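You operate a simulated robot arm through the tools that you are given. There is no shell and no other tool. Be economical: measure what you need, move in short steps, check, and stop when the job is done.

The job below is to be done with a simulated two-armed robot. You get a single attempt, and the scene is never put back.

Task
Flush 3 strokes of oil into the steel drip tray, then drain it.
Fine: the nozzle stays in its cup; shut the oil valve before you drain, and the tap after.

The check looks at the end state, three seconds after you hand in, the way a careful person would. Anything else that was tipped, shoved, dropped, spilled or broken makes it a failure.

Robot
Two 7-joint arms with two-finger parallel grippers on one trunk, on a base that drives. Base frame: it is fixed to the floor where the robot stands at the start and does not move with it; the origin is under the middle of the robot, x ahead of it, y to its left, z up; the surface under the hand at the start is at about z = 795. Readings come in mm, rad, newtons and seconds.
The left shoulder is at the start at [82, 174, 1157], the right one opposite. With the tool pointing down near the work surface each hand reaches from about 240 to 700 mm from the robot's upright axis, wherever it stands, measured 20 degrees to its own side. Places, roughly: bleed valve with the yellow knob [800, 100, 800]; oil valve with the red knob [600, 0, 800]; pump plunger [700, 0, 900]; steel drip tray [200, -300, 800]; tap lever with the orange knob [200, -100, 700]. Payload 3.6 kg a hand.
The TCP of each hand is the grasp point between the finger pads, 30 mm short of the fingertips. In the tool frame z runs along the fingers and y along their closing line. Largest opening 110 mm; finger width 20, thickness 10; the body of the gripper, 48 by 112 mm, starts 55 mm behind the TCP.
Orientation is that of the tool frame in the base frame, as a unit quaternion [x, y, z, w]. With the fingers straight down and closing along the base's y, the tool's x points along the base's -x, its y along +y and its z along -z.

Tools
- The arms move only by the tool move_arm. It takes "left_moves", "right_moves" or both (then of equal length, played together; a hand with none holds still); each is a list of rows, each a list of 7 numbers: the finger opening in mm, from 0 to 110, then the shift along the base's x, y, z in units of 25 mm (1.0 is 25 mm), then the turn, a rotation vector about the base's x, y, z in units of 4 degrees (1.0 is 4 degrees). In form: [[fingers, x, y, z, ax, ay, az], ...]. A call has 1 to 10 rows; each row shifts and turns the commanded pose from where the row before left it. A call with a number of a shift or a turn outside -1 to 1 is refused whole. Each row takes 0.2 s and may step no farther than 50 mm and 0.15 rad from the row before; otherwise, or with a gripper value out of range, the whole call is refused. A pose out of reach is approached as far as the arm can. The call stops where the force on the tool passes 40 N (or 10 N more than at its start, if that is more) or the arm is blocked; 0.2 s more then pass. Each finger travels about 153 mm/s and halts on what it meets, pressing with about 38 N; the grip force reading is that of the motor and also rises with nothing between the fingers. The clock runs only during rows and for 0.2 s after the last one: add rows that do not move to give the fingers time. It gives the time, the measured TCP pose, the force on the tool (base axes), the opening and the grip force at its end, in the units of the frame above (readings bear some noise), with the torque about the TCP (base axes, N m) and any sound that the robot's microphone picked up, and new pictures: "show" is both (left out), scene, wrist or none (wrist: the cameras of the hands that moved).
- Cameras (640 x 400 px; columns grow to the right, rows downward): "scene" is now at [151, -17.9, 1298.9]; the picture's right is [-0.29, -0.96, 0.00], its down [-0.83, 0.25, -0.50] and it looks along [0.48, -0.15, -0.86] (base axes); focal length 214 px, centre (320, 200). "left" rides on the left gripper at [72, -17, -103] in its tool frame; the picture's right is [0.23, 0.97, 0.00], its down [-0.76, 0.18, -0.62] and it looks along [-0.61, 0.14, 0.78] (tool axes); focal length 222 px, centre (320, 200). "right" rides on the right gripper at [73, 17, -103] in its tool frame; the picture's right is [-0.23, 0.97, 0.00], its down [-0.76, -0.18, -0.62] and it looks along [-0.61, -0.14, 0.78] (tool axes); focal length 222 px, centre (320, 200). There is no depth. A picture from a camera that has moved, and an enlarged one, comes with that camera's place and axes in the base frame and with its lens.
- raise_lower(by): slides the trunk up (or, below 0, down) by that many mm; the arms and the scene camera ride with it, the base frame stays. It gives what a move gives, with no picture.
- steer(legs): drives the robot by 1 to 6 legs, each [ahead, left, turn to the left] in mm, mm and rad, along the robot's own axes; the way and the turn of a leg run together, so that a leg with both is an arc; at most 1500 mm and 3.142 rad a leg. The arms and the cameras ride along, it lands a little off, and it stops where it bumps. It gives what a move gives, and a new picture of the scene camera.
- head_to(pan, tilt): turns the head with the scene camera to pan (to the left, within 1.501 rad either way) and tilt (down, from -0.506 to 1.204), counted from straight ahead of the robot. It gives what a move gives, and a new picture of the scene camera.
- close_up(camera, box): a new picture of the part [left, top, right, bottom] of that camera's present view, enlarged. The clock stands still meanwhile.
- sign_off(): hands the job in; it is judged then, once.

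Work in short steps. Places have to be worked out from the pictures, the camera data and where the tool is seen: move nearer, look again, correct. Check each grasp and each placing, and mend what went wrong. You have 120 turns and 260 pictures in all, those below and enlarged ones among them. Open the grippers and draw the arms clear of the work before you hand the job in, unless the task says otherwise; then end with one line.

The tools are called after ">>>" as a command line: name --argument value ..., lists and objects as JSON in quotes. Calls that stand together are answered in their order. move_arm: Moves the arms, as the interface text tells. Its arguments: {"type":"object","properties":{"left_moves":{"type":"array","items":{"type":"array","items":{"type":"number"}}},"right_moves":{"type":"array","items":{"type":"array","items":{"type":"number"}}},"show":{"type":"string","enum":["both","scene","wrist","none"]}},"required":[]} The other tools are called the same way: raise_lower (by) slides the trunk up or down; steer (legs) drives the base; head_to (pan, tilt) turns the head that bears the scene camera; close_up (camera, box) takes an enlarged picture of a part of a camera's view; sign_off () hands the job in.

At the start:

```text
clock: 0.0
left_position: [534.3, 196.1, 1194.5]
left_tool_rot: [0.0, 1.0, 0.0, 0.001]
left_contact_force: [-0.2, 0.2, -0.6]
left_moment: [-0.02, -0.01, -0.01]
left_grip_width: 109.8
left_finger_force: 0.0
right_position: [362.6, -197.0, 1108.6]
right_tool_rot: [-0.001, 1.0, 0.0, 0.0]
right_contact_force: [0.4, -0.4, -0.9]
right_moment: [0.01, -0.01, 0.01]
right_grip_width: 110.0
right_finger_force: 0.0
trunk travel left (down, up): [-274.0, 489.0]
robot x, y, heading: [-2.0, -0.1, 0.004]
head pan, tilt: [-0.298, 1.044]
```

scene: 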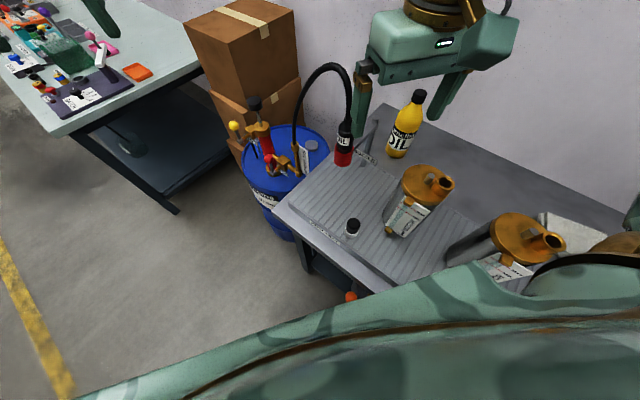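
right: 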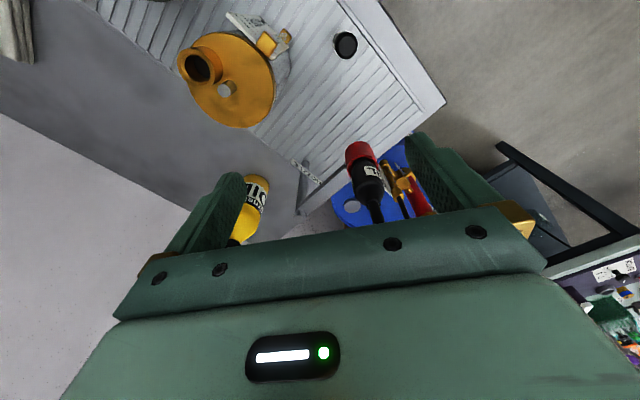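
left: 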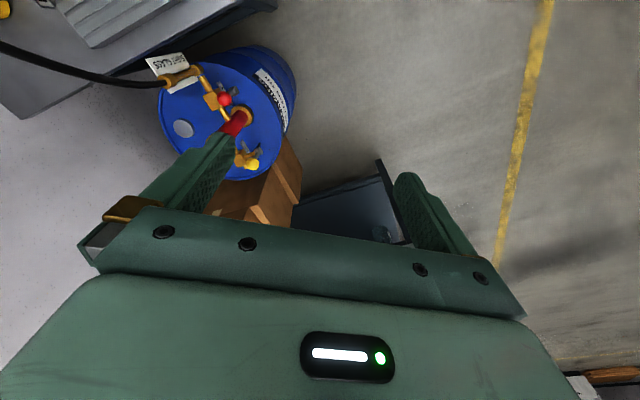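

The picture shows a blue drum with a pump, a hose into a nozzle in a cup on the ribbed steel tray, and labels. I look closer at the drum, the tray and the labels.

>>> close_up --camera "scene" --box '[220, 60, 380, 240]'

>>> close_up --camera "left" --box '[140, 40, 300, 190]'

>>> close_up --camera "scene" --box '[270, 140, 480, 310]'

```text
2.22 times, centred on (300, 150) of scene
camera zoom: at [151.0, -17.9, 1298.9], right [-0.29, -0.96, 0.0], down [-0.83, 0.25, -0.5], along [0.48, -0.15, -0.86], focal length 477 px, centre (364, 311)
```

zoom: 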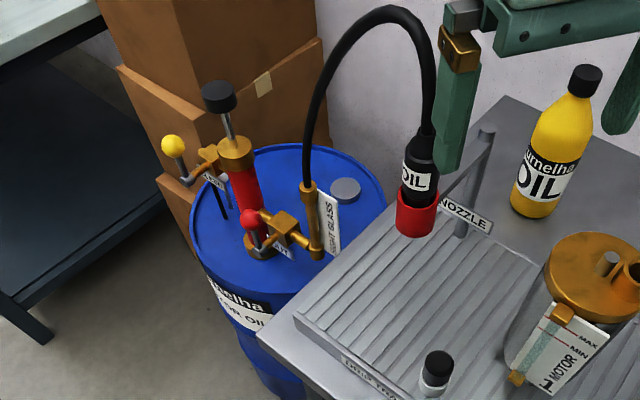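

```text
2.67 times, centred on (220, 115) of left
camera zoom: at [463.1, 179.7, 1297.4], right [-0.23, 0.97, 0.0], down [0.76, 0.18, 0.62], along [0.61, 0.14, -0.78], focal length 592 px, centre (587, 427)
```

zoom: 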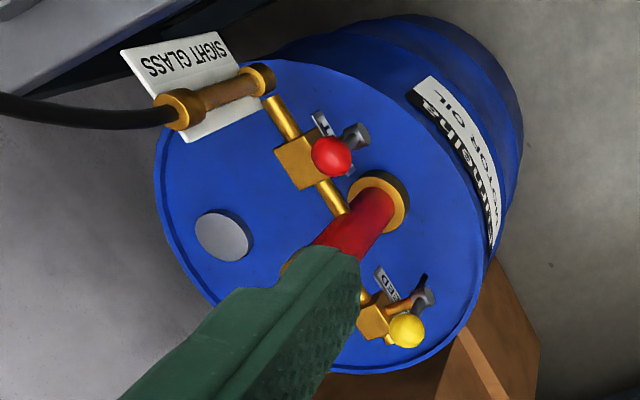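

```text
2.35 times, centred on (375, 225) of scene
camera zoom: at [151.0, -17.9, 1298.9], right [-0.29, -0.96, 0.0], down [-0.83, 0.25, -0.5], along [0.48, -0.15, -0.86], focal length 505 px, centre (191, 141)
```

zoom: 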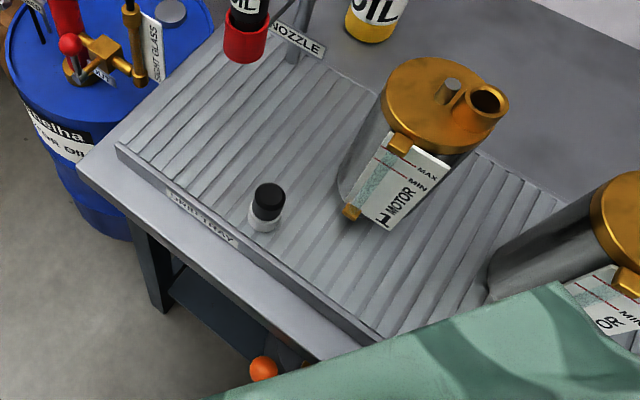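

From two views I judge: red knob (640, 5, 779), yellow knob (754, 82, 831), pump axis (725, 4), and plunger top about z 911. I look around with the head for the floor room, the tap and the labels.

>>> head_to --pan -0.5 --tilt 1.2

>>> head_to --pan 0.0 --tilt 0.75

>>> close_up --camera "scene" --box '[240, 100, 420, 290]'

```text
clock: 0.7
left_position: [535.3, 195.8, 1194.1]
left_tool_rot: [0.0, 1.0, 0.0, 0.0]
left_contact_force: [0.1, 0.1, 0.6]
left_moment: [0.0, 0.0, 0.0]
left_grip_width: 110.2
left_finger_force: 0.1
right_position: [361.5, -197.7, 1109.2]
right_tool_rot: [0.0, 1.0, -0.001, 0.0]
right_contact_force: [0.3, 0.1, 0.0]
right_moment: [0.01, 0.04, -0.02]
right_grip_width: 109.8
right_finger_force: 0.1
trunk travel left (down, up): [-274.0, 489.0]
robot x, y, heading: [0.7, 1.5, -0.001]
head pan, tilt: [-0.499, 1.201]
camera scene: at [136.2, -25.1, 1289.3], right [-0.48, -0.88, 0.0], down [-0.82, 0.45, -0.36], along [0.32, -0.17, -0.93], focal length 214 px, centre (320, 200)
```

scene: 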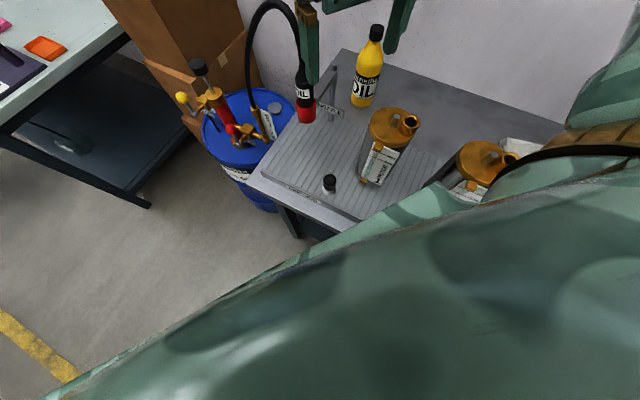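

```text
clock: 1.7
left_position: [535.9, 196.4, 1193.7]
left_tool_rot: [0.0, 1.0, -0.001, 0.0]
left_contact_force: [0.2, -0.3, -0.6]
left_moment: [0.0, -0.03, 0.05]
left_grip_width: 110.2
left_finger_force: 0.1
right_position: [361.3, -196.5, 1109.5]
right_tool_rot: [-0.001, 1.0, 0.0, 0.001]
right_contact_force: [0.1, 0.4, 0.4]
right_moment: [0.0, 0.0, -0.01]
right_grip_width: 109.9
right_finger_force: 0.0
trunk travel left (down, up): [-274.0, 489.0]
robot x, y, heading: [1.0, 1.1, -0.001]
head pan, tilt: [0.0, 0.75]
camera scene: at [169.9, 1.6, 1320.9], right [0.0, -1.0, 0.0], down [-0.68, 0.0, -0.73], along [0.73, 0.0, -0.68], focal length 214 px, centre (320, 200)
```

scene: 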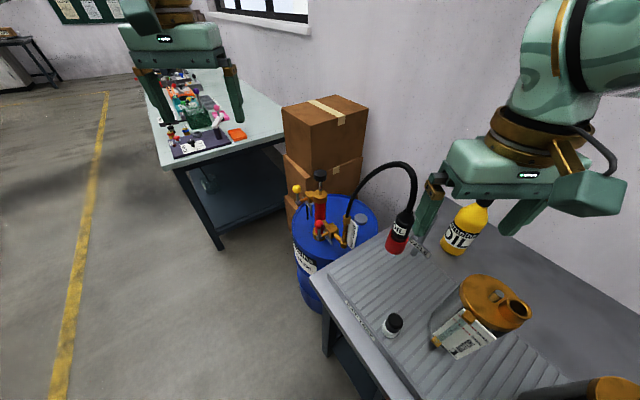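

```text
2.11 times, centred on (330, 195) of scene
camera zoom: at [169.9, 1.6, 1320.9], right [0.0, -1.0, 0.0], down [-0.68, 0.0, -0.73], along [0.73, 0.0, -0.68], focal length 452 px, centre (299, 210)
```

zoom: 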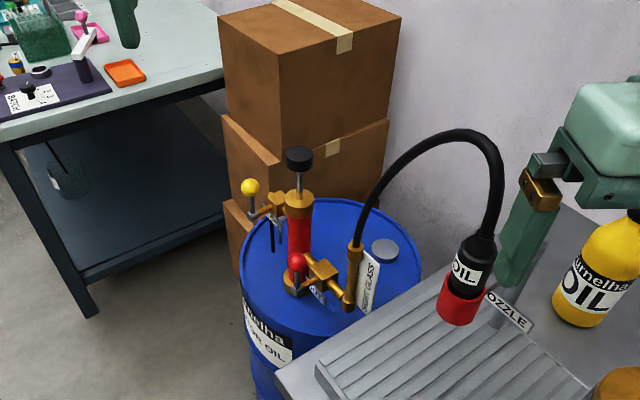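

The table edge runs from about (409, 0) to (207, -135), with free floor in front of the drum. I drive ahead-left along the edge, then turn right so that the pump comes into the left hand's easy range.

>>> steer --legs '[[150, 140, 0], [0, 0, -0.45]]'

>>> head_to --pan 0.2 --tilt 0.85

>>> close_up --camera "scene" --box '[220, 80, 420, 280]'

>>> close_up --camera "left" --box '[0, 0, 640, 400]'

```text
clock: 4.6
left_position: [718.3, 78.2, 1193.9]
left_tool_rot: [0.229, 0.974, -0.001, 0.0]
left_contact_force: [-0.1, 0.3, 0.0]
left_moment: [-0.01, 0.03, 0.01]
left_grip_width: 110.1
left_finger_force: 0.1
right_position: [386.7, -197.4, 1110.1]
right_tool_rot: [0.228, 0.974, 0.0, 0.0]
right_contact_force: [-0.5, -0.8, 0.4]
right_moment: [0.01, 0.02, -0.01]
right_grip_width: 110.2
right_finger_force: 0.1
trunk travel left (down, up): [-274.0, 489.0]
robot x, y, heading: [148.6, 142.6, -0.46]
head pan, tilt: [0.0, 0.75]
camera scene: at [302.7, 64.0, 1321.0], right [-0.44, -0.9, 0.0], down [-0.61, 0.3, -0.73], along [0.65, -0.32, -0.68], focal length 214 px, centre (320, 200)
```

scene: 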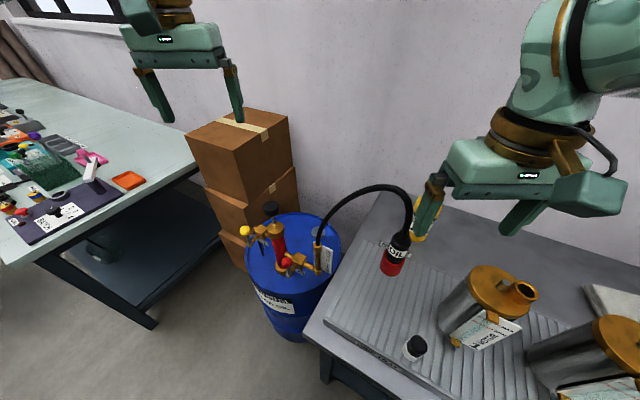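

```text
clock: 5.3
left_position: [718.1, 77.6, 1194.6]
left_tool_rot: [0.228, 0.974, 0.0, 0.0]
left_contact_force: [-0.1, -0.5, 0.0]
left_moment: [0.0, 0.0, -0.01]
left_grip_width: 110.0
left_finger_force: 0.0
right_position: [387.1, -197.6, 1109.4]
right_tool_rot: [0.227, 0.974, 0.0, 0.0]
right_contact_force: [0.5, -0.5, -0.2]
right_moment: [0.0, 0.0, -0.01]
right_grip_width: 110.3
right_finger_force: 0.0
trunk travel left (down, up): [-274.0, 489.0]
robot x, y, heading: [150.9, 141.6, -0.46]
head pan, tilt: [0.201, 0.85]
camera scene: at [304.2, 81.0, 1313.0], right [-0.26, -0.97, 0.0], down [-0.73, 0.19, -0.66], along [0.64, -0.17, -0.75], focal length 214 px, centre (320, 200)
```

scene: 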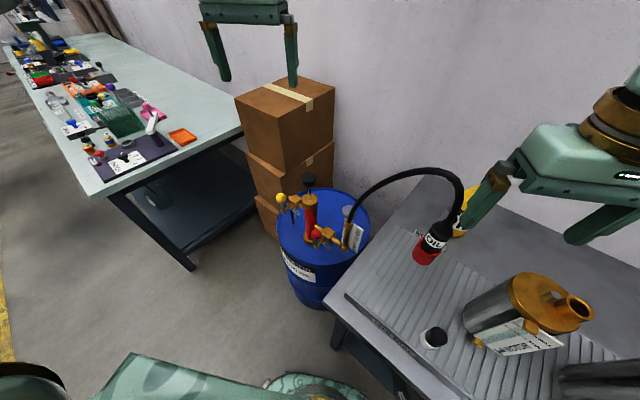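

```text
2.00 times, centred on (320, 180) of scene
camera zoom: at [304.2, 81.0, 1313.0], right [-0.26, -0.97, 0.0], down [-0.73, 0.19, -0.66], along [0.64, -0.17, -0.75], focal length 429 px, centre (320, 240)
```

zoom: 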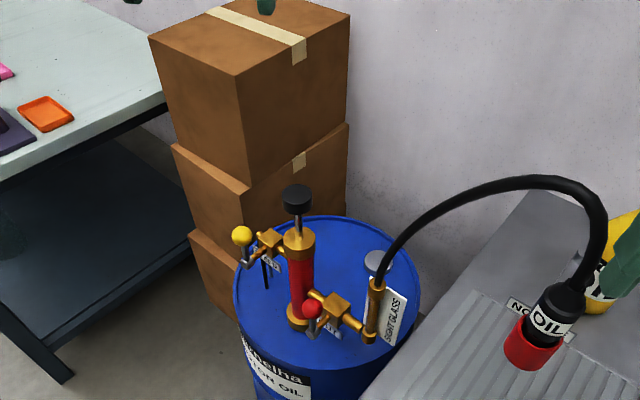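

```text
1.00 times, centred on (320, 200) of left (not enlarged: the box is as wide or as high as the picture)
camera zoom: at [645.7, 95.1, 1297.4], right [0.23, 0.97, 0.0], down [0.76, -0.18, 0.62], along [0.61, -0.14, -0.78], focal length 222 px, centre (320, 200)
```

zoom: 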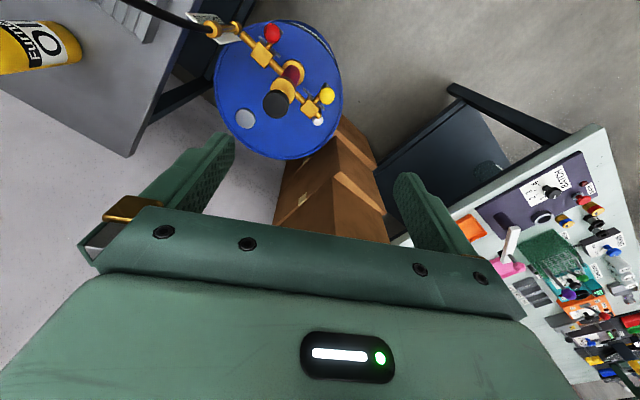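

Positions agree: plunger (731, 4, 911), red (641, 6, 779), yellow (757, 83, 831). I look closely at the valves to read the state of their handles.

>>> close_up --camera "left" --box '[190, 10, 350, 160]'

>>> close_up --camera "scene" --box '[270, 160, 370, 260]'

```text
2.67 times, centred on (270, 85) of left
camera zoom: at [645.7, 95.1, 1297.4], right [0.23, 0.97, 0.0], down [0.76, -0.18, 0.62], along [0.61, -0.14, -0.78], focal length 592 px, centre (453, 507)
```

zoom: 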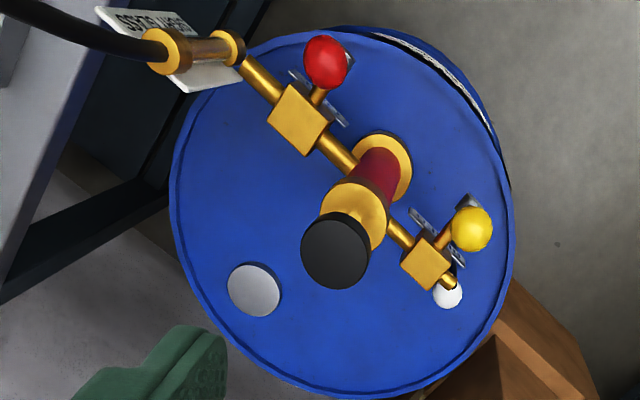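

```text
4.00 times, centred on (320, 210) of scene
camera zoom: at [304.2, 81.0, 1313.0], right [-0.26, -0.97, 0.0], down [-0.73, 0.19, -0.66], along [0.64, -0.17, -0.75], focal length 858 px, centre (320, 160)
```

zoom: 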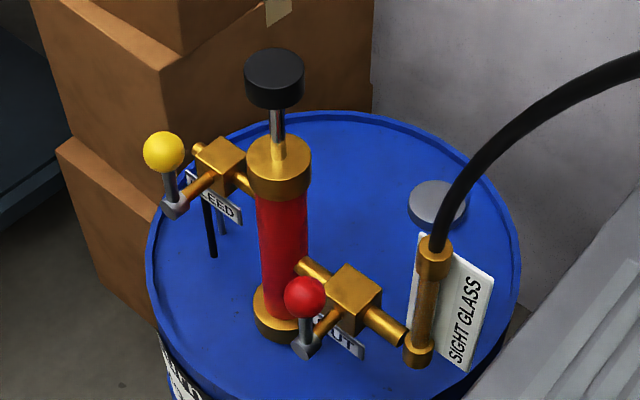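

Both handles have horizontal stems with cranks pointing up, and the plate labels are not readable yet. I move the left hand back and down in front of the valves for a closer look.

>>> move_arm --left_moves '[[60, -1, 0, -0.3, 0, 0, 0], [60, -1, 0, -0.5, 0, 0, 0], [60, -1, 0, -1, 0, 0, 0], [60, -1, 0, -1, 0, 0, 0], [60, -1, 0, -1, 0, 0, 0], [60, -1, 0, -1, 0, 0, 0], [60, -1, 0, -1, 0, 0, 0], [60, -0.5, 0, -1, 0, 0, 0], [60, 0, 0, -1, 0, 0, 0], [60, 0, 0, -1, 0, 0, 0]]' --show "wrist"

```text
clock: 7.5
left_position: [530.5, 78.0, 974.3]
left_tool_rot: [0.229, 0.973, 0.0, 0.0]
left_contact_force: [0.3, 0.2, 0.1]
left_moment: [-0.02, -0.02, 0.02]
left_grip_width: 60.0
left_finger_force: 0.0
right_position: [387.2, -198.1, 1109.7]
right_tool_rot: [0.227, 0.974, 0.0, 0.0]
right_contact_force: [-0.4, 0.2, 0.9]
right_moment: [0.02, 0.02, 0.01]
right_grip_width: 110.1
right_finger_force: 0.0
trunk travel left (down, up): [-274.0, 489.0]
robot x, y, heading: [154.1, 135.8, -0.459]
head pan, tilt: [0.201, 0.85]
camera left: at [457.8, 94.9, 1077.4], right [0.23, 0.97, 0.0], down [0.76, -0.18, 0.62], along [0.61, -0.14, -0.78], focal length 222 px, centre (320, 200)
```

left: 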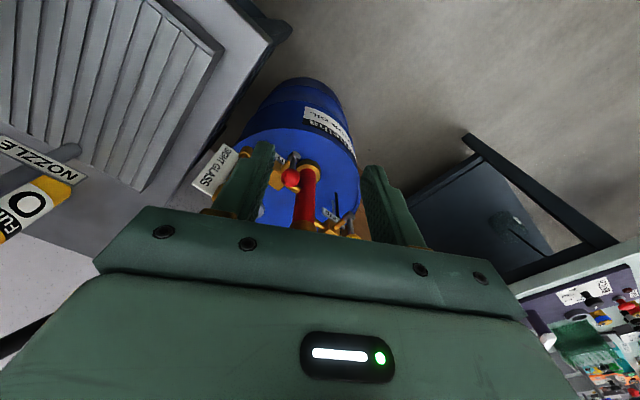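

The hand blocks its own forward view, so the scene camera serves better. I zoom tightly on the two valve plates.

>>> close_up --camera "scene" --box '[300, 215, 350, 255]'

>>> close_up --camera "scene" --box '[270, 185, 320, 225]'

>>> close_up --camera "left" --box '[260, 140, 380, 245]'

```text
10.00 times, centred on (325, 235) of scene
camera zoom: at [304.4, 80.9, 1312.9], right [-0.26, -0.97, 0.0], down [-0.73, 0.19, -0.66], along [0.64, -0.17, -0.75], focal length 2145 px, centre (270, -150)
```

zoom: 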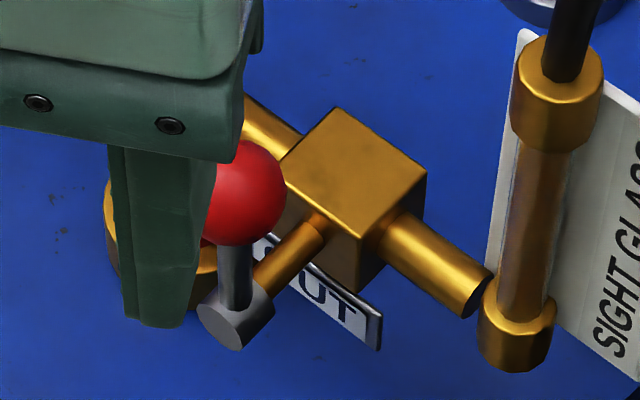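

```text
10.00 times, centred on (295, 205) of scene
camera zoom: at [304.4, 80.9, 1312.9], right [-0.26, -0.97, 0.0], down [-0.73, 0.19, -0.66], along [0.64, -0.17, -0.75], focal length 2145 px, centre (570, 150)
```

zoom: 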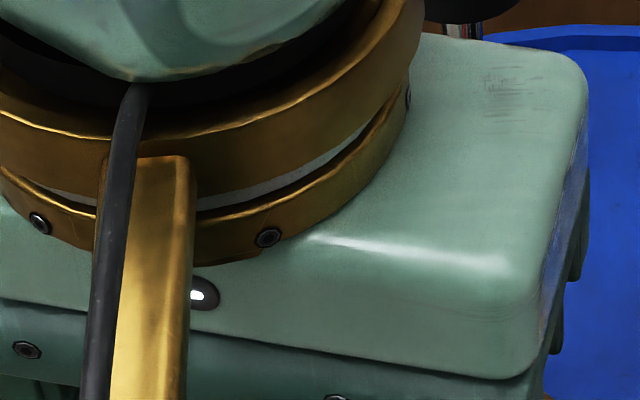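

```text
3.81 times, centred on (320, 192) of left
camera zoom: at [457.8, 94.9, 1077.4], right [0.23, 0.97, 0.0], down [0.76, -0.18, 0.62], along [0.61, -0.14, -0.78], focal length 846 px, centre (320, 229)
```

zoom: 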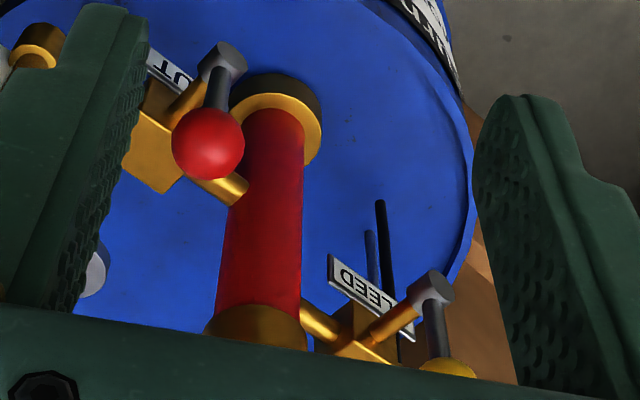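

The plates read "OUT" and "BLEED". Both cranks stand across their pipes, so probably shut, and the pipe runs along u ≈ (0.82, 0.57). I close the left fingers and bring them over the sight-glass side of the red knob.

>>> move_arm --left_moves '[[0, 0.6, -0.7, -0.6, 0, 0, 0], [0, 0.6, -0.7, -0.6, 0, 0, 0], [0, 0.6, -0.7, -0.6, 0, 0, 0], [0, 0.6, -0.7, -0.6, 0, 0, 0], [0, 0.6, -0.7, -0.6, 0, 0, 0], [0, 0, -0.4, -0.6, 0, 0, 0], [0, 0, 0, 0, 0, 0, 0]]' --show "both"

>>> close_up --camera "left" --box '[230, 100, 390, 250]'

>>> close_up --camera "scene" --box '[270, 160, 370, 260]'

```text
clock: 9.1
left_position: [605.3, -18.8, 884.5]
left_tool_rot: [0.229, 0.974, 0.0, 0.001]
left_contact_force: [-0.3, -0.1, 0.0]
left_moment: [0.02, 0.01, 0.0]
left_grip_width: 0.0
left_finger_force: 37.7
right_position: [387.3, -198.0, 1109.4]
right_tool_rot: [0.227, 0.974, 0.0, 0.0]
right_contact_force: [-0.4, -0.1, 0.3]
right_moment: [0.02, -0.03, 0.01]
right_grip_width: 110.0
right_finger_force: 0.0
trunk travel left (down, up): [-274.0, 489.0]
robot x, y, heading: [149.3, 139.4, -0.464]
head pan, tilt: [0.201, 0.85]
camera scene: at [304.1, 81.1, 1313.0], right [-0.26, -0.97, 0.0], down [-0.73, 0.19, -0.66], along [0.64, -0.17, -0.75], focal length 214 px, centre (320, 200)
camera left: at [533.2, -2.2, 987.6], right [0.23, 0.97, 0.0], down [0.76, -0.18, 0.62], along [0.61, -0.14, -0.78], focal length 222 px, centre (320, 200)
```

scene: 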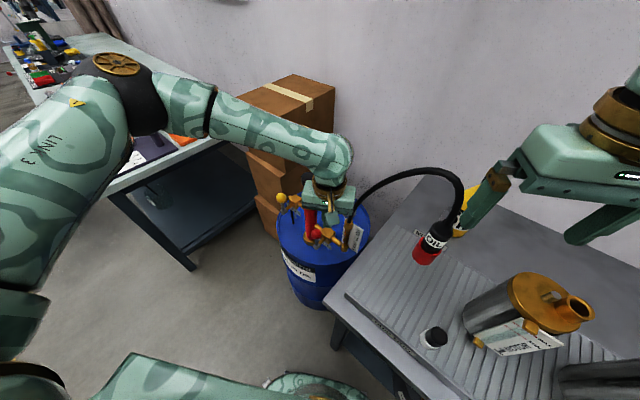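
left: 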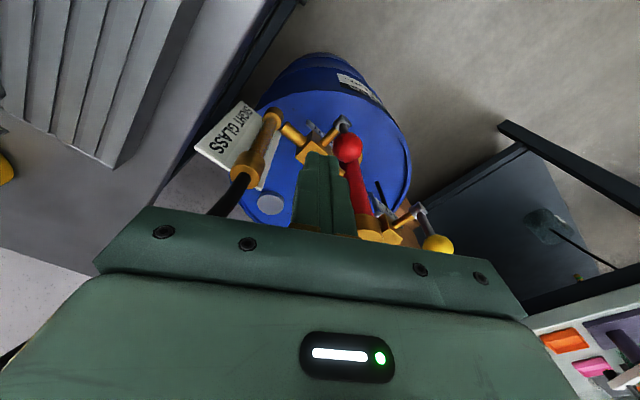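

```text
2.67 times, centred on (310, 175) of left
camera zoom: at [533.2, -2.2, 987.6], right [0.23, 0.97, 0.0], down [0.76, -0.18, 0.62], along [0.61, -0.14, -0.78], focal length 592 px, centre (347, 267)
```

zoom: 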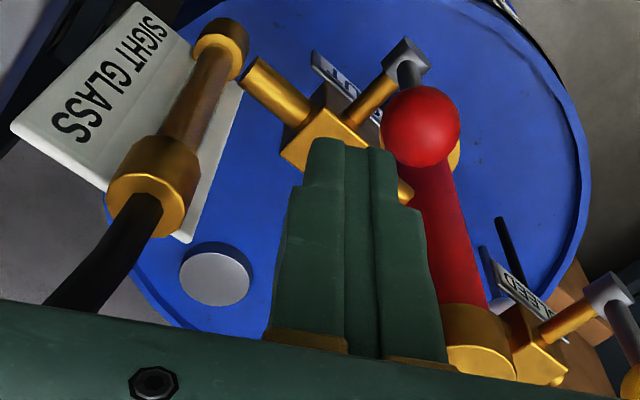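

```text
4.00 times, centred on (320, 210) of scene
camera zoom: at [304.1, 81.1, 1313.0], right [-0.26, -0.97, 0.0], down [-0.73, 0.19, -0.66], along [0.64, -0.17, -0.75], focal length 858 px, centre (320, 160)
```

zoom: 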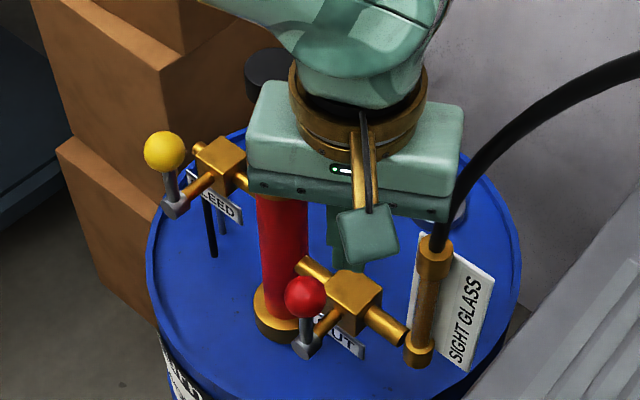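

The red ball is at about (645, 3, 761) with its hub at z ≈ 703, so the crank is about 58 mm. The sight glass and pump would crowd the gripper body, so I tilt the hand back toward the robot, with the fingers pointing forward-down and the closing line along the pipe.

>>> move_arm --left_moves '[[0, -0.5, 0.5, 0.5, -0.8, -0.57, -0.9], [0, -0.5, 0.5, 0.5, -0.8, -0.57, -0.9], [0, 0, 0, 0, -0.8, -0.57, -0.9], [0, 0, 0, 0, -0.8, -0.57, -0.9], [0, 0, 0, 0, -0.8, -0.57, -0.9], [0, 0, 0, 0, -0.8, -0.57, -0.9], [0, 0, 0, 0, -0.8, -0.57, -0.9], [0, 0, 0, 0, -0.8, -0.57, -0.9], [0, 0, 0, 0, -0.8, -0.57, 0], [0, 0, 0, 0, -0.8, -0.57, 0]]' --show "both"

>>> close_up --camera "scene" --box '[270, 160, 370, 260]'

```text
clock: 11.3
left_position: [579.8, 6.0, 909.5]
left_tool_rot: [0.447, 0.83, -0.208, 0.26]
left_contact_force: [0.3, -1.0, -0.4]
left_moment: [-0.01, -0.01, 0.01]
left_grip_width: 0.0
left_finger_force: 38.1
right_position: [386.8, -197.3, 1108.6]
right_tool_rot: [0.227, 0.974, 0.0, 0.0]
right_contact_force: [-0.3, -0.4, 0.6]
right_moment: [0.0, 0.03, 0.01]
right_grip_width: 110.2
right_finger_force: 0.0
trunk travel left (down, up): [-274.0, 489.0]
robot x, y, heading: [154.3, 142.9, -0.459]
head pan, tilt: [0.201, 0.85]
camera scene: at [304.2, 81.4, 1313.0], right [-0.26, -0.97, 0.0], down [-0.73, 0.19, -0.66], along [0.64, -0.17, -0.75], focal length 214 px, centre (320, 200)
camera left: at [506.7, 102.5, 947.1], right [0.72, 0.65, -0.25], down [0.35, -0.03, 0.94], along [0.6, -0.76, -0.25], focal length 222 px, centre (320, 200)
```

scene: 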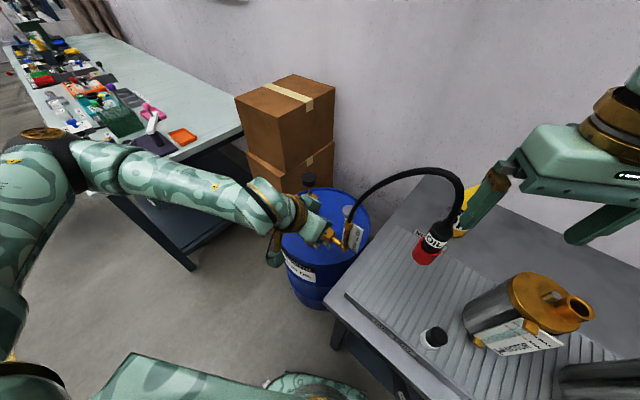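
left: 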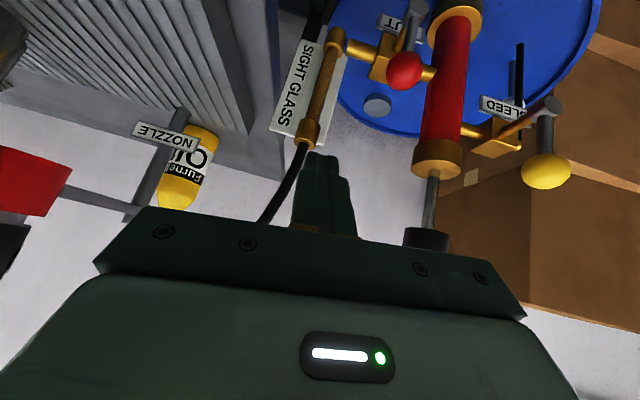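

```text
4.00 times, centred on (320, 210) of scene
camera zoom: at [304.2, 81.4, 1313.0], right [-0.26, -0.97, 0.0], down [-0.73, 0.19, -0.66], along [0.64, -0.17, -0.75], focal length 858 px, centre (320, 160)
```

zoom: 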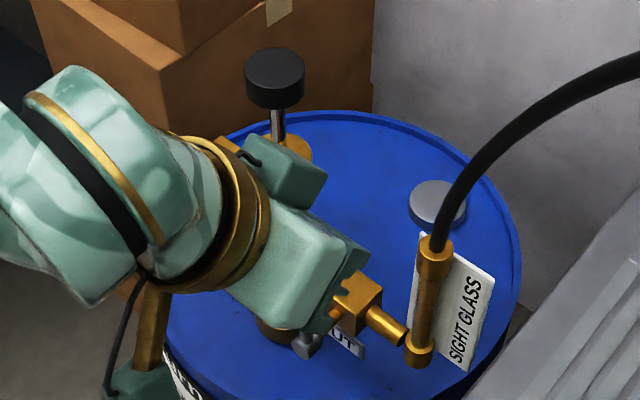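

The wrist camera now sees the valves from the front, upside down. I zoom in on them.

>>> close_up --camera "left" --box '[260, 0, 580, 200]'

```text
2.00 times, centred on (420, 100) of left
camera zoom: at [506.7, 102.5, 947.1], right [0.72, 0.65, -0.25], down [0.35, -0.03, 0.94], along [0.6, -0.76, -0.25], focal length 444 px, centre (120, 400)
```

zoom: 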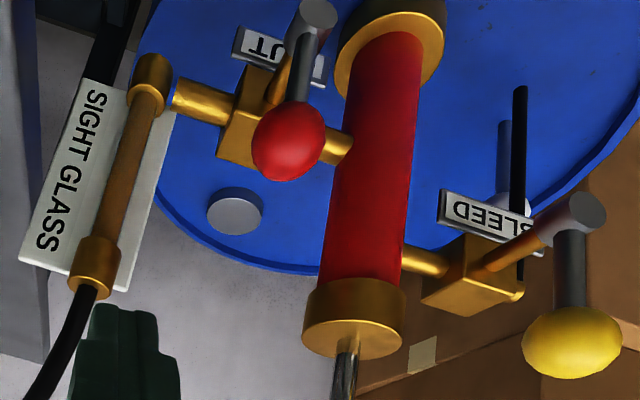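

I take the fingers down to the sight-glass side of the red ball: TCP target (612, -8, 773), just short of contact.

>>> move_arm --left_moves '[[0, 0.2, -0.1, -0.9, 0, 0, 0], [0, 0.2, -0.1, -0.9, 0, 0, 0], [0, 0.2, -0.1, -0.9, 0, 0, 0], [0, 0.2, -0.1, -0.9, 0, 0, 0], [0, 0.2, -0.1, -0.9, 0, 0, 0], [0, 0.2, -0.05, -0.9, 0, 0, 0]]' --show "wrist"

>>> close_up --camera "scene" --box '[290, 190, 370, 260]'

```text
clock: 12.7
left_position: [611.3, -7.1, 773.5]
left_tool_rot: [0.447, 0.831, -0.207, 0.26]
left_contact_force: [0.3, 0.2, -0.3]
left_moment: [0.0, -0.01, 0.01]
left_grip_width: 0.0
left_finger_force: 37.6
right_position: [387.8, -197.1, 1110.1]
right_tool_rot: [0.227, 0.974, 0.0, 0.001]
right_contact_force: [-0.5, 0.2, 0.3]
right_moment: [-0.03, 0.0, 0.01]
right_grip_width: 110.1
right_finger_force: 0.1
trunk travel left (down, up): [-274.0, 489.0]
robot x, y, heading: [148.6, 135.3, -0.463]
head pan, tilt: [0.201, 0.85]
camera left: at [537.4, 88.9, 810.8], right [0.72, 0.65, -0.25], down [0.35, -0.03, 0.94], along [0.6, -0.76, -0.25], focal length 222 px, centre (320, 200)
```

left: 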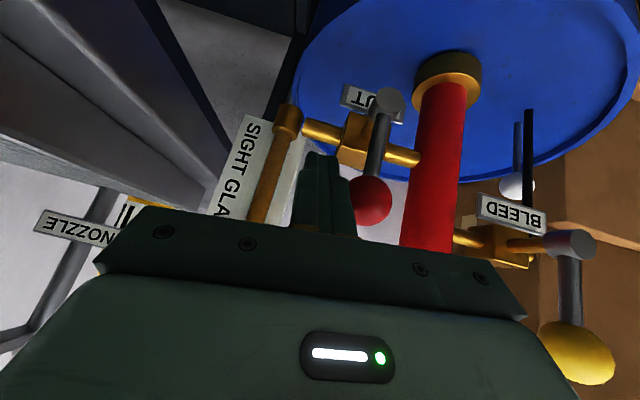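

```text
5.71 times, centred on (330, 225) of scene
camera zoom: at [304.2, 81.1, 1313.0], right [-0.26, -0.97, 0.0], down [-0.73, 0.19, -0.66], along [0.64, -0.17, -0.75], focal length 1226 px, centre (263, 57)
```

zoom: 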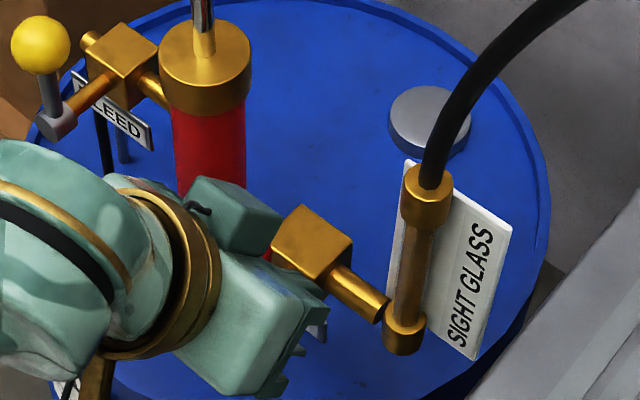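

The fingers are next to the ball on the sight-glass side. I push gently toward the pump by 30 mm to see whether the lever yields.

>>> move_arm --left_moves '[[0, 0.33, 0.23, 0, 0, 0, 0], [0, 0.33, 0.23, 0, 0, 0, 0], [0, 0.33, 0.23, -0.1, 0, 0, 0]]' --show "wrist"

```text
clock: 13.3
left_position: [612.5, -7.8, 775.6]
left_tool_rot: [0.45, 0.828, -0.219, 0.252]
left_contact_force: [-9.8, -7.7, 3.6]
left_moment: [0.05, -0.04, -0.09]
left_grip_width: 0.0
left_finger_force: 37.5
right_position: [386.2, -199.7, 1110.8]
right_tool_rot: [0.23, 0.973, 0.0, 0.0]
right_contact_force: [0.3, -0.3, -0.2]
right_moment: [-0.03, 0.04, 0.01]
right_grip_width: 110.2
right_finger_force: 0.0
trunk travel left (down, up): [-274.0, 489.0]
robot x, y, heading: [150.7, 137.0, -0.465]
head pan, tilt: [0.201, 0.85]
stopped in row 2 (left hand): the force on the tool passed its limit at 45 N (the readings are from after the stop); the commanded pose is now the measured one
camera left: at [541.2, 92.7, 812.6], right [0.73, 0.63, -0.27], down [0.37, -0.03, 0.93], along [0.58, -0.78, -0.25], focal length 222 px, centre (320, 200)
```

left: 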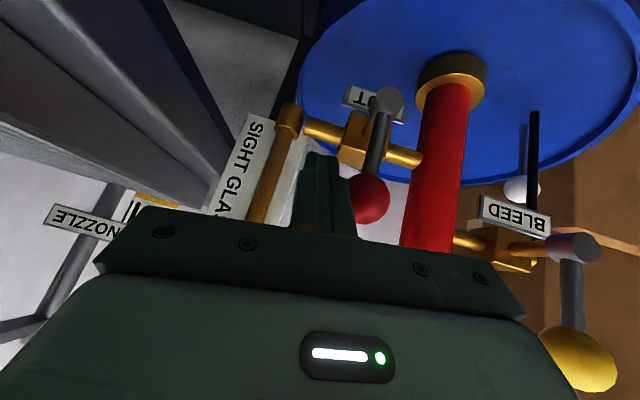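

It is firm against a stop that way, so it should open toward the sight glass. I back off, lift over the ball, and come down on the pump side.

>>> move_arm --left_moves '[[0, -0.3, 0, 0.4, 0, 0, 0], [0, -0.3, 0.3, 1, 0, 0, 0], [0, 0, 0.4, 1, 0, 0, 0], [0, 0.8, 0.4, 0, 0, 0, 0], [0, 0.8, 0.3, 0, 0, 0, 0], [0, 0.8, 0.15, 0, 0, 0, 0], [0, 0.42, 0, 0, 0, 0, 0]]' --show "wrist"

```text
clock: 14.9
left_position: [670.1, 34.3, 834.1]
left_tool_rot: [0.45, 0.829, -0.216, 0.253]
left_contact_force: [-0.7, 0.1, 0.3]
left_moment: [-0.01, 0.01, -0.02]
left_grip_width: 0.0
left_finger_force: 37.3
right_position: [386.1, -199.5, 1108.4]
right_tool_rot: [0.229, 0.973, -0.001, 0.0]
right_contact_force: [0.3, -0.5, 0.6]
right_moment: [0.0, 0.0, 0.0]
right_grip_width: 110.1
right_finger_force: 0.1
trunk travel left (down, up): [-274.0, 489.0]
robot x, y, heading: [152.1, 139.4, -0.464]
head pan, tilt: [0.201, 0.85]
camera left: at [598.5, 132.4, 871.9], right [0.73, 0.63, -0.27], down [0.37, -0.03, 0.93], along [0.58, -0.77, -0.25], focal length 222 px, centre (320, 200)
```

left: 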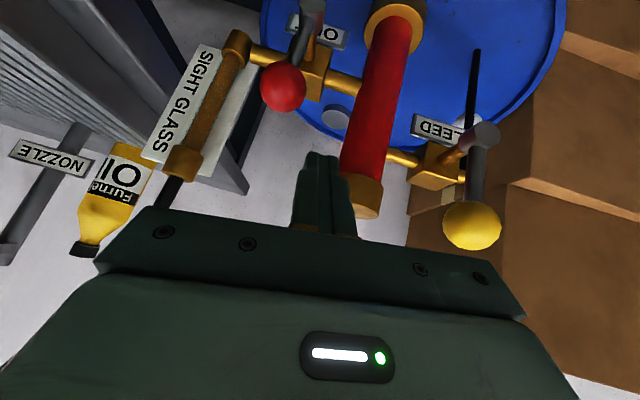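

The ball is now on the far side of the fingers. I descend 58 mm and push toward the sight glass.

>>> move_arm --left_moves '[[0, 0, 0, -0.8, 0, 0, 0], [0, 0, 0, -0.8, 0, 0, 0], [0, 0, 0, -0.7, 0, 0, 0], [0, -0.33, -0.23, 0, 0, 0, 0], [0, -0.33, -0.23, 0, 0, 0, 0], [0, -0.33, -0.23, -0.1, 0, 0, 0]]' --show "wrist"

```text
clock: 16.3
left_position: [645.5, 17.2, 774.0]
left_tool_rot: [0.45, 0.828, -0.217, 0.253]
left_contact_force: [-0.1, 0.2, -0.4]
left_moment: [-0.01, -0.02, 0.02]
left_grip_width: 0.1
left_finger_force: 37.7
right_position: [385.4, -198.7, 1109.0]
right_tool_rot: [0.229, 0.973, 0.0, 0.001]
right_contact_force: [-0.1, -0.6, -0.4]
right_moment: [-0.02, 0.01, 0.0]
right_grip_width: 110.1
right_finger_force: 0.1
trunk travel left (down, up): [-274.0, 489.0]
robot x, y, heading: [151.5, 138.5, -0.463]
head pan, tilt: [0.201, 0.85]
camera left: at [574.3, 115.6, 811.8], right [0.73, 0.63, -0.27], down [0.37, -0.03, 0.93], along [0.58, -0.77, -0.26], focal length 222 px, centre (320, 200)
```

left: 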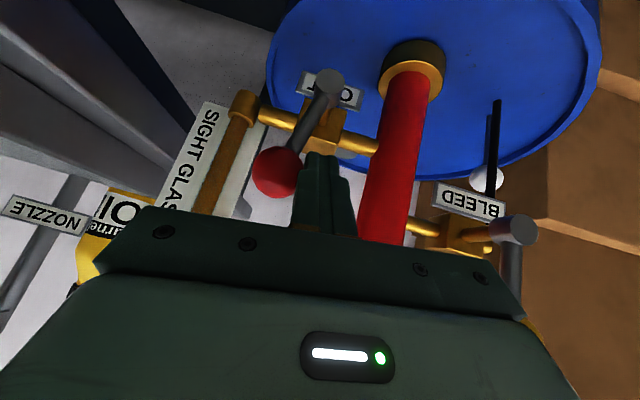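

The red lever swings freely toward the sight glass. I follow the ball round on an arc, ending by pressing on its top.

>>> move_arm --left_moves '[[0, -0.46, -0.32, 0.08, 0, 0, 0], [0, -0.49, -0.34, 0.12, 0, 0, 0], [0, -0.33, -0.23, -0.16, 0, 0, 0], [0, -0.36, -0.25, -0.24, 0, 0, 0], [0, -0.39, -0.27, -0.44, 0, 0, 0], [0, -0.23, -0.16, -0.4, 0, 0, 0]]' --show "wrist"

>>> close_up --camera "scene" --box '[290, 190, 370, 260]'

```text
clock: 17.7
left_position: [588.5, -22.9, 748.1]
left_tool_rot: [0.449, 0.829, -0.215, 0.254]
left_contact_force: [0.3, -1.2, 0.5]
left_moment: [0.0, -0.01, 0.01]
left_grip_width: 0.3
left_finger_force: 37.1
right_position: [385.6, -198.8, 1109.5]
right_tool_rot: [0.23, 0.973, 0.0, 0.0]
right_contact_force: [0.4, 0.5, -0.9]
right_moment: [-0.01, 0.01, -0.01]
right_grip_width: 110.0
right_finger_force: 0.2
trunk travel left (down, up): [-274.0, 489.0]
robot x, y, heading: [149.7, 138.8, -0.463]
head pan, tilt: [0.201, 0.85]
camera left: at [517.0, 75.8, 785.8], right [0.73, 0.63, -0.27], down [0.37, -0.03, 0.93], along [0.58, -0.77, -0.25], focal length 222 px, centre (320, 200)
```

left: 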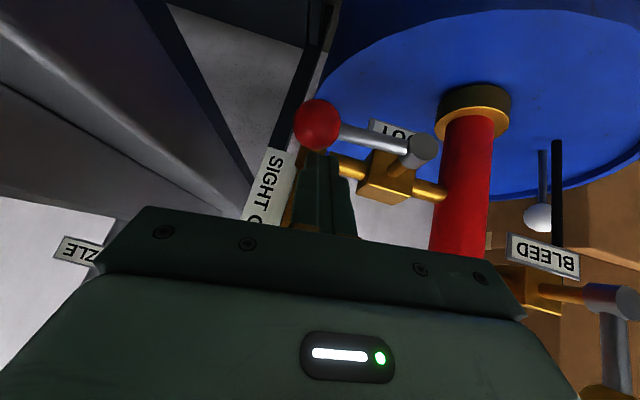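

```text
5.71 times, centred on (330, 225) of scene
camera zoom: at [303.3, 80.2, 1313.0], right [-0.26, -0.97, 0.0], down [-0.73, 0.2, -0.66], along [0.64, -0.17, -0.75], focal length 1226 px, centre (263, 57)
```

zoom: 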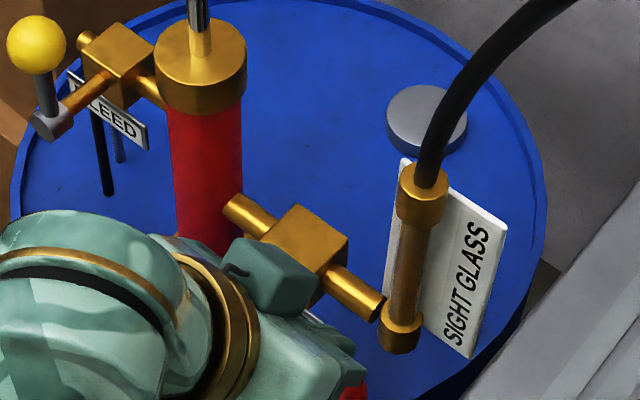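

The lever now lies along the pipe. I press down a little more to be sure that it is at its stop.

>>> move_arm --left_moves '[[0, 0, 0, -0.25, 0, 0, 0], [0, 0, 0, -0.25, 0, 0, 0], [0, 0, 0, -0.2, 0, 0, 0]]' --show "wrist"

```text
clock: 18.4
left_position: [591.7, -24.2, 741.4]
left_tool_rot: [0.449, 0.826, -0.221, 0.26]
left_contact_force: [-2.4, 4.0, 15.5]
left_moment: [-0.13, 0.18, -0.09]
left_grip_width: 0.0
left_finger_force: 38.2
right_position: [385.4, -197.0, 1109.9]
right_tool_rot: [0.229, 0.973, 0.001, 0.0]
right_contact_force: [0.5, -0.6, -0.4]
right_moment: [0.03, 0.01, -0.05]
right_grip_width: 110.2
right_finger_force: 0.1
trunk travel left (down, up): [-274.0, 489.0]
robot x, y, heading: [151.1, 139.1, -0.466]
head pan, tilt: [0.201, 0.85]
stopped in row 3 (left hand): the force on the tool passed its limit at 45 N (the readings are from after the stop); the commanded pose is now the measured one
camera left: at [519.6, 74.0, 776.8], right [0.73, 0.63, -0.27], down [0.36, -0.01, 0.93], along [0.58, -0.78, -0.24], focal length 222 px, centre (320, 200)
```

left: 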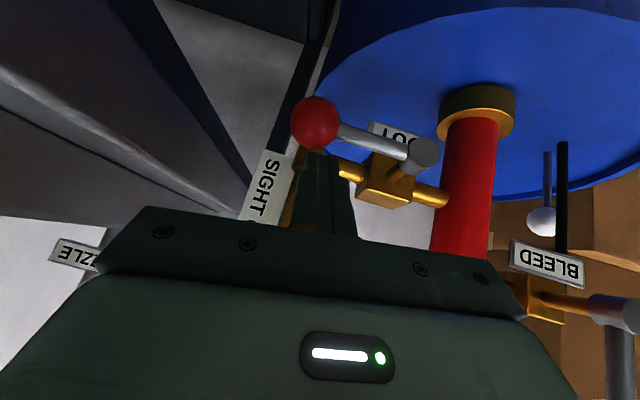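

The out valve is open at its stop. I lift the hand away and look at the sight glass before pumping.

>>> move_arm --left_moves '[[0, 0, 0, 1, 0, 0, 0], [0, -0.5, 0.5, 1, 0, 0, 0], [0, -0.5, 0.7, 1, 0, 0, 0], [0, -0.5, 0.7, 1, 0, 0, 0]]' --show "wrist"

>>> close_up --camera "left" --box '[200, 0, 520, 200]'

>>> close_up --camera "scene" --box '[310, 190, 390, 260]'

>>> close_up --camera "right" --box '[0, 0, 640, 400]'

```text
clock: 19.4
left_position: [553.7, 23.7, 839.9]
left_tool_rot: [0.449, 0.827, -0.219, 0.259]
left_contact_force: [0.0, -0.3, 0.6]
left_moment: [-0.01, -0.01, -0.01]
left_grip_width: 0.0
left_finger_force: 38.0
right_position: [385.6, -198.8, 1109.7]
right_tool_rot: [0.229, 0.973, 0.0, 0.0]
right_contact_force: [-0.5, -0.4, -0.1]
right_moment: [-0.03, 0.02, -0.02]
right_grip_width: 110.1
right_finger_force: 0.1
trunk travel left (down, up): [-274.0, 489.0]
robot x, y, heading: [147.9, 139.8, -0.462]
head pan, tilt: [0.201, 0.85]
camera left: at [481.8, 122.9, 875.2], right [0.73, 0.63, -0.27], down [0.36, -0.02, 0.93], along [0.58, -0.78, -0.24], focal length 222 px, centre (320, 200)
```

left: 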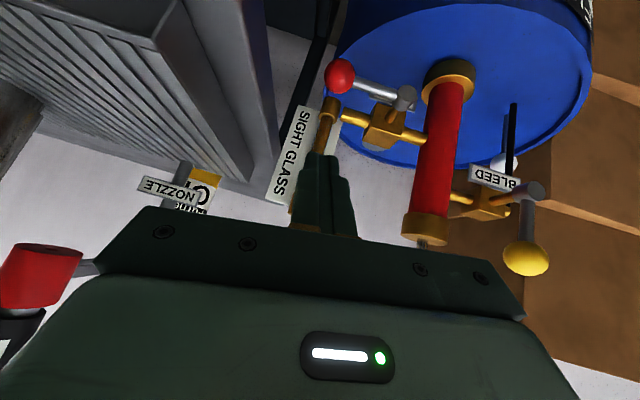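

```text
2.00 times, centred on (360, 100) of left
camera zoom: at [481.8, 122.9, 875.2], right [0.73, 0.63, -0.27], down [0.36, -0.02, 0.93], along [0.58, -0.78, -0.24], focal length 444 px, centre (240, 400)
```

zoom: 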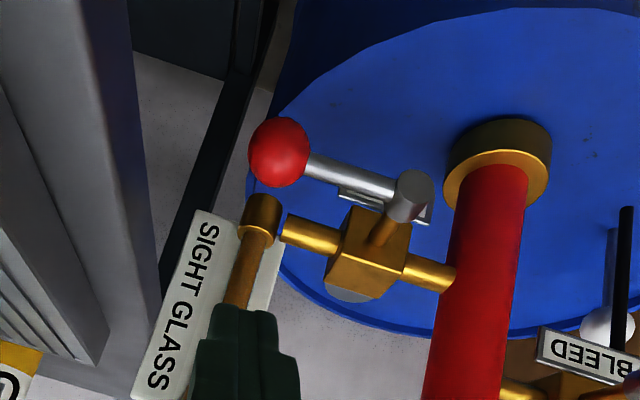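

```text
5.71 times, centred on (350, 225) of scene
camera zoom: at [303.1, 80.8, 1313.0], right [-0.26, -0.97, 0.0], down [-0.73, 0.19, -0.66], along [0.64, -0.17, -0.75], focal length 1226 px, centre (149, 57)
```

zoom: 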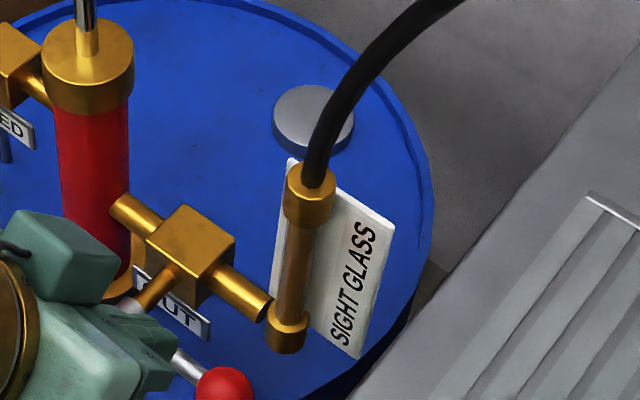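

```text
1.00 times, centred on (320, 200) of right (not enlarged: the box is as wide or as high as the picture)
camera zoom: at [327.0, -150.0, 1213.8], right [0.64, 0.77, 0.0], down [0.6, -0.5, 0.62], along [0.48, -0.4, -0.78], focal length 222 px, centre (320, 200)
```

zoom: 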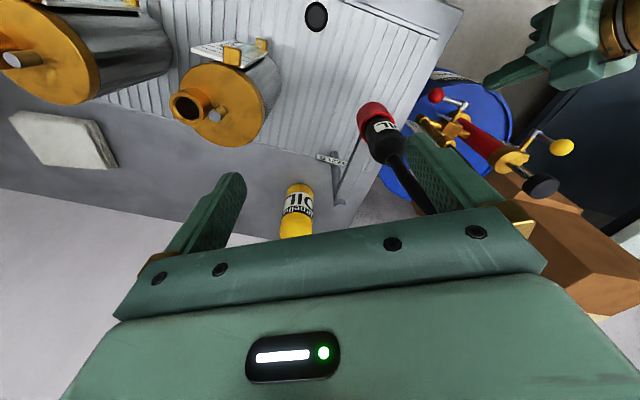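

The sight glass is brown, which looks like oil. Before pumping I check that the tap is shut by turning the head toward it.

>>> head_to --pan -1.2 --tilt 1.0

```text
clock: 21.0
left_position: [553.9, 24.4, 838.5]
left_tool_rot: [0.449, 0.826, -0.22, 0.26]
left_contact_force: [-0.1, -0.2, 0.9]
left_moment: [0.01, 0.0, -0.01]
left_grip_width: 0.0
left_finger_force: 37.6
right_position: [387.5, -198.8, 1109.3]
right_tool_rot: [0.229, 0.973, 0.0, -0.001]
right_contact_force: [-0.7, -0.6, 0.2]
right_moment: [0.0, -0.01, -0.01]
right_grip_width: 110.2
right_finger_force: 0.0
trunk travel left (down, up): [-274.0, 489.0]
robot x, y, heading: [153.3, 138.8, -0.463]
head pan, tilt: [-1.201, 1.0]
camera scene: at [221.5, 31.4, 1301.9], right [-1.0, 0.09, 0.0], down [0.08, 0.84, -0.54], along [-0.05, -0.54, -0.84], focal length 214 px, centre (320, 200)
```

scene: 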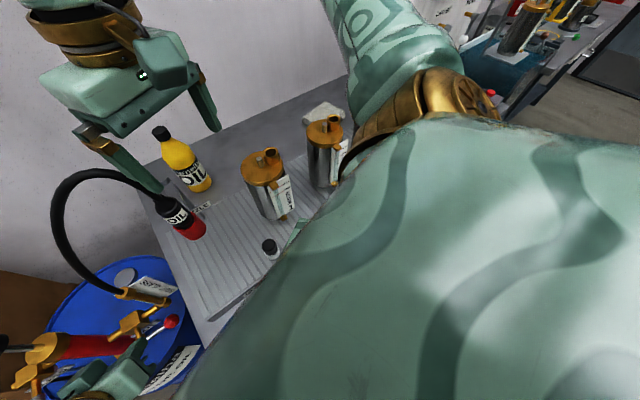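

The body hides the tap. I back off 400 mm and look at the table front from farther away.

>>> steer --legs '[[-400, 0, 0]]'

>>> head_to --pan -0.3 --tilt 0.9

```text
clock: 23.5
left_position: [193.5, 202.2, 839.5]
left_tool_rot: [0.449, 0.827, -0.22, 0.259]
left_contact_force: [-0.4, -0.2, 0.4]
left_moment: [0.01, -0.01, 0.0]
left_grip_width: 0.2
left_finger_force: 37.8
right_position: [24.8, -19.3, 1110.0]
right_tool_rot: [0.23, 0.973, 0.0, 0.002]
right_contact_force: [0.1, 0.5, 0.0]
right_moment: [0.02, 0.01, 0.0]
right_grip_width: 109.8
right_finger_force: 0.0
trunk travel left (down, up): [-274.0, 489.0]
robot x, y, heading: [-209.9, 316.7, -0.466]
head pan, tilt: [-1.201, 1.0]
camera scene: at [-139.0, 211.2, 1302.0], right [-1.0, 0.09, 0.0], down [0.08, 0.84, -0.54], along [-0.05, -0.54, -0.84], focal length 214 px, centre (320, 200)
```

scene: 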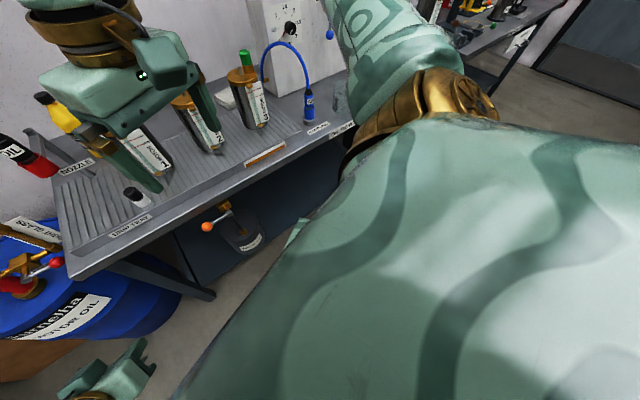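

```text
clock: 24.7
left_position: [194.7, 202.9, 838.9]
left_tool_rot: [0.448, 0.827, -0.22, 0.259]
left_contact_force: [-0.7, 0.6, 0.0]
left_moment: [0.0, 0.0, -0.01]
left_grip_width: 0.0
left_finger_force: 37.7
right_position: [25.7, -19.9, 1109.1]
right_tool_rot: [0.229, 0.973, 0.0, 0.001]
right_contact_force: [0.7, 0.0, 0.7]
right_moment: [-0.03, 0.01, 0.03]
right_grip_width: 110.0
right_finger_force: 0.0
trunk travel left (down, up): [-274.0, 489.0]
robot x, y, heading: [-208.2, 322.2, -0.469]
head pan, tilt: [-0.3, 0.901]
camera scene: at [-77.2, 227.9, 1309.1], right [-0.69, -0.72, 0.0], down [-0.57, 0.54, -0.62], along [0.45, -0.43, -0.78], focal length 214 px, centre (320, 200)
```

scene: 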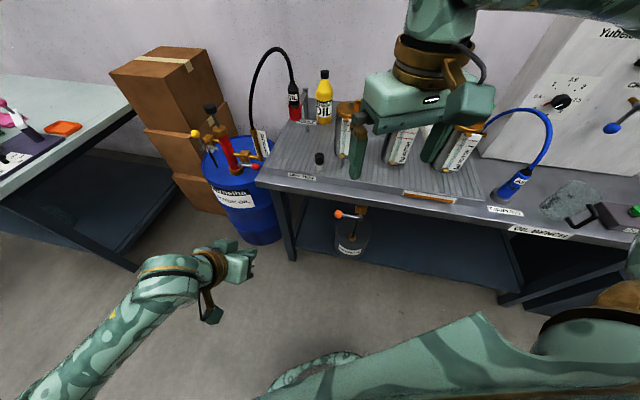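

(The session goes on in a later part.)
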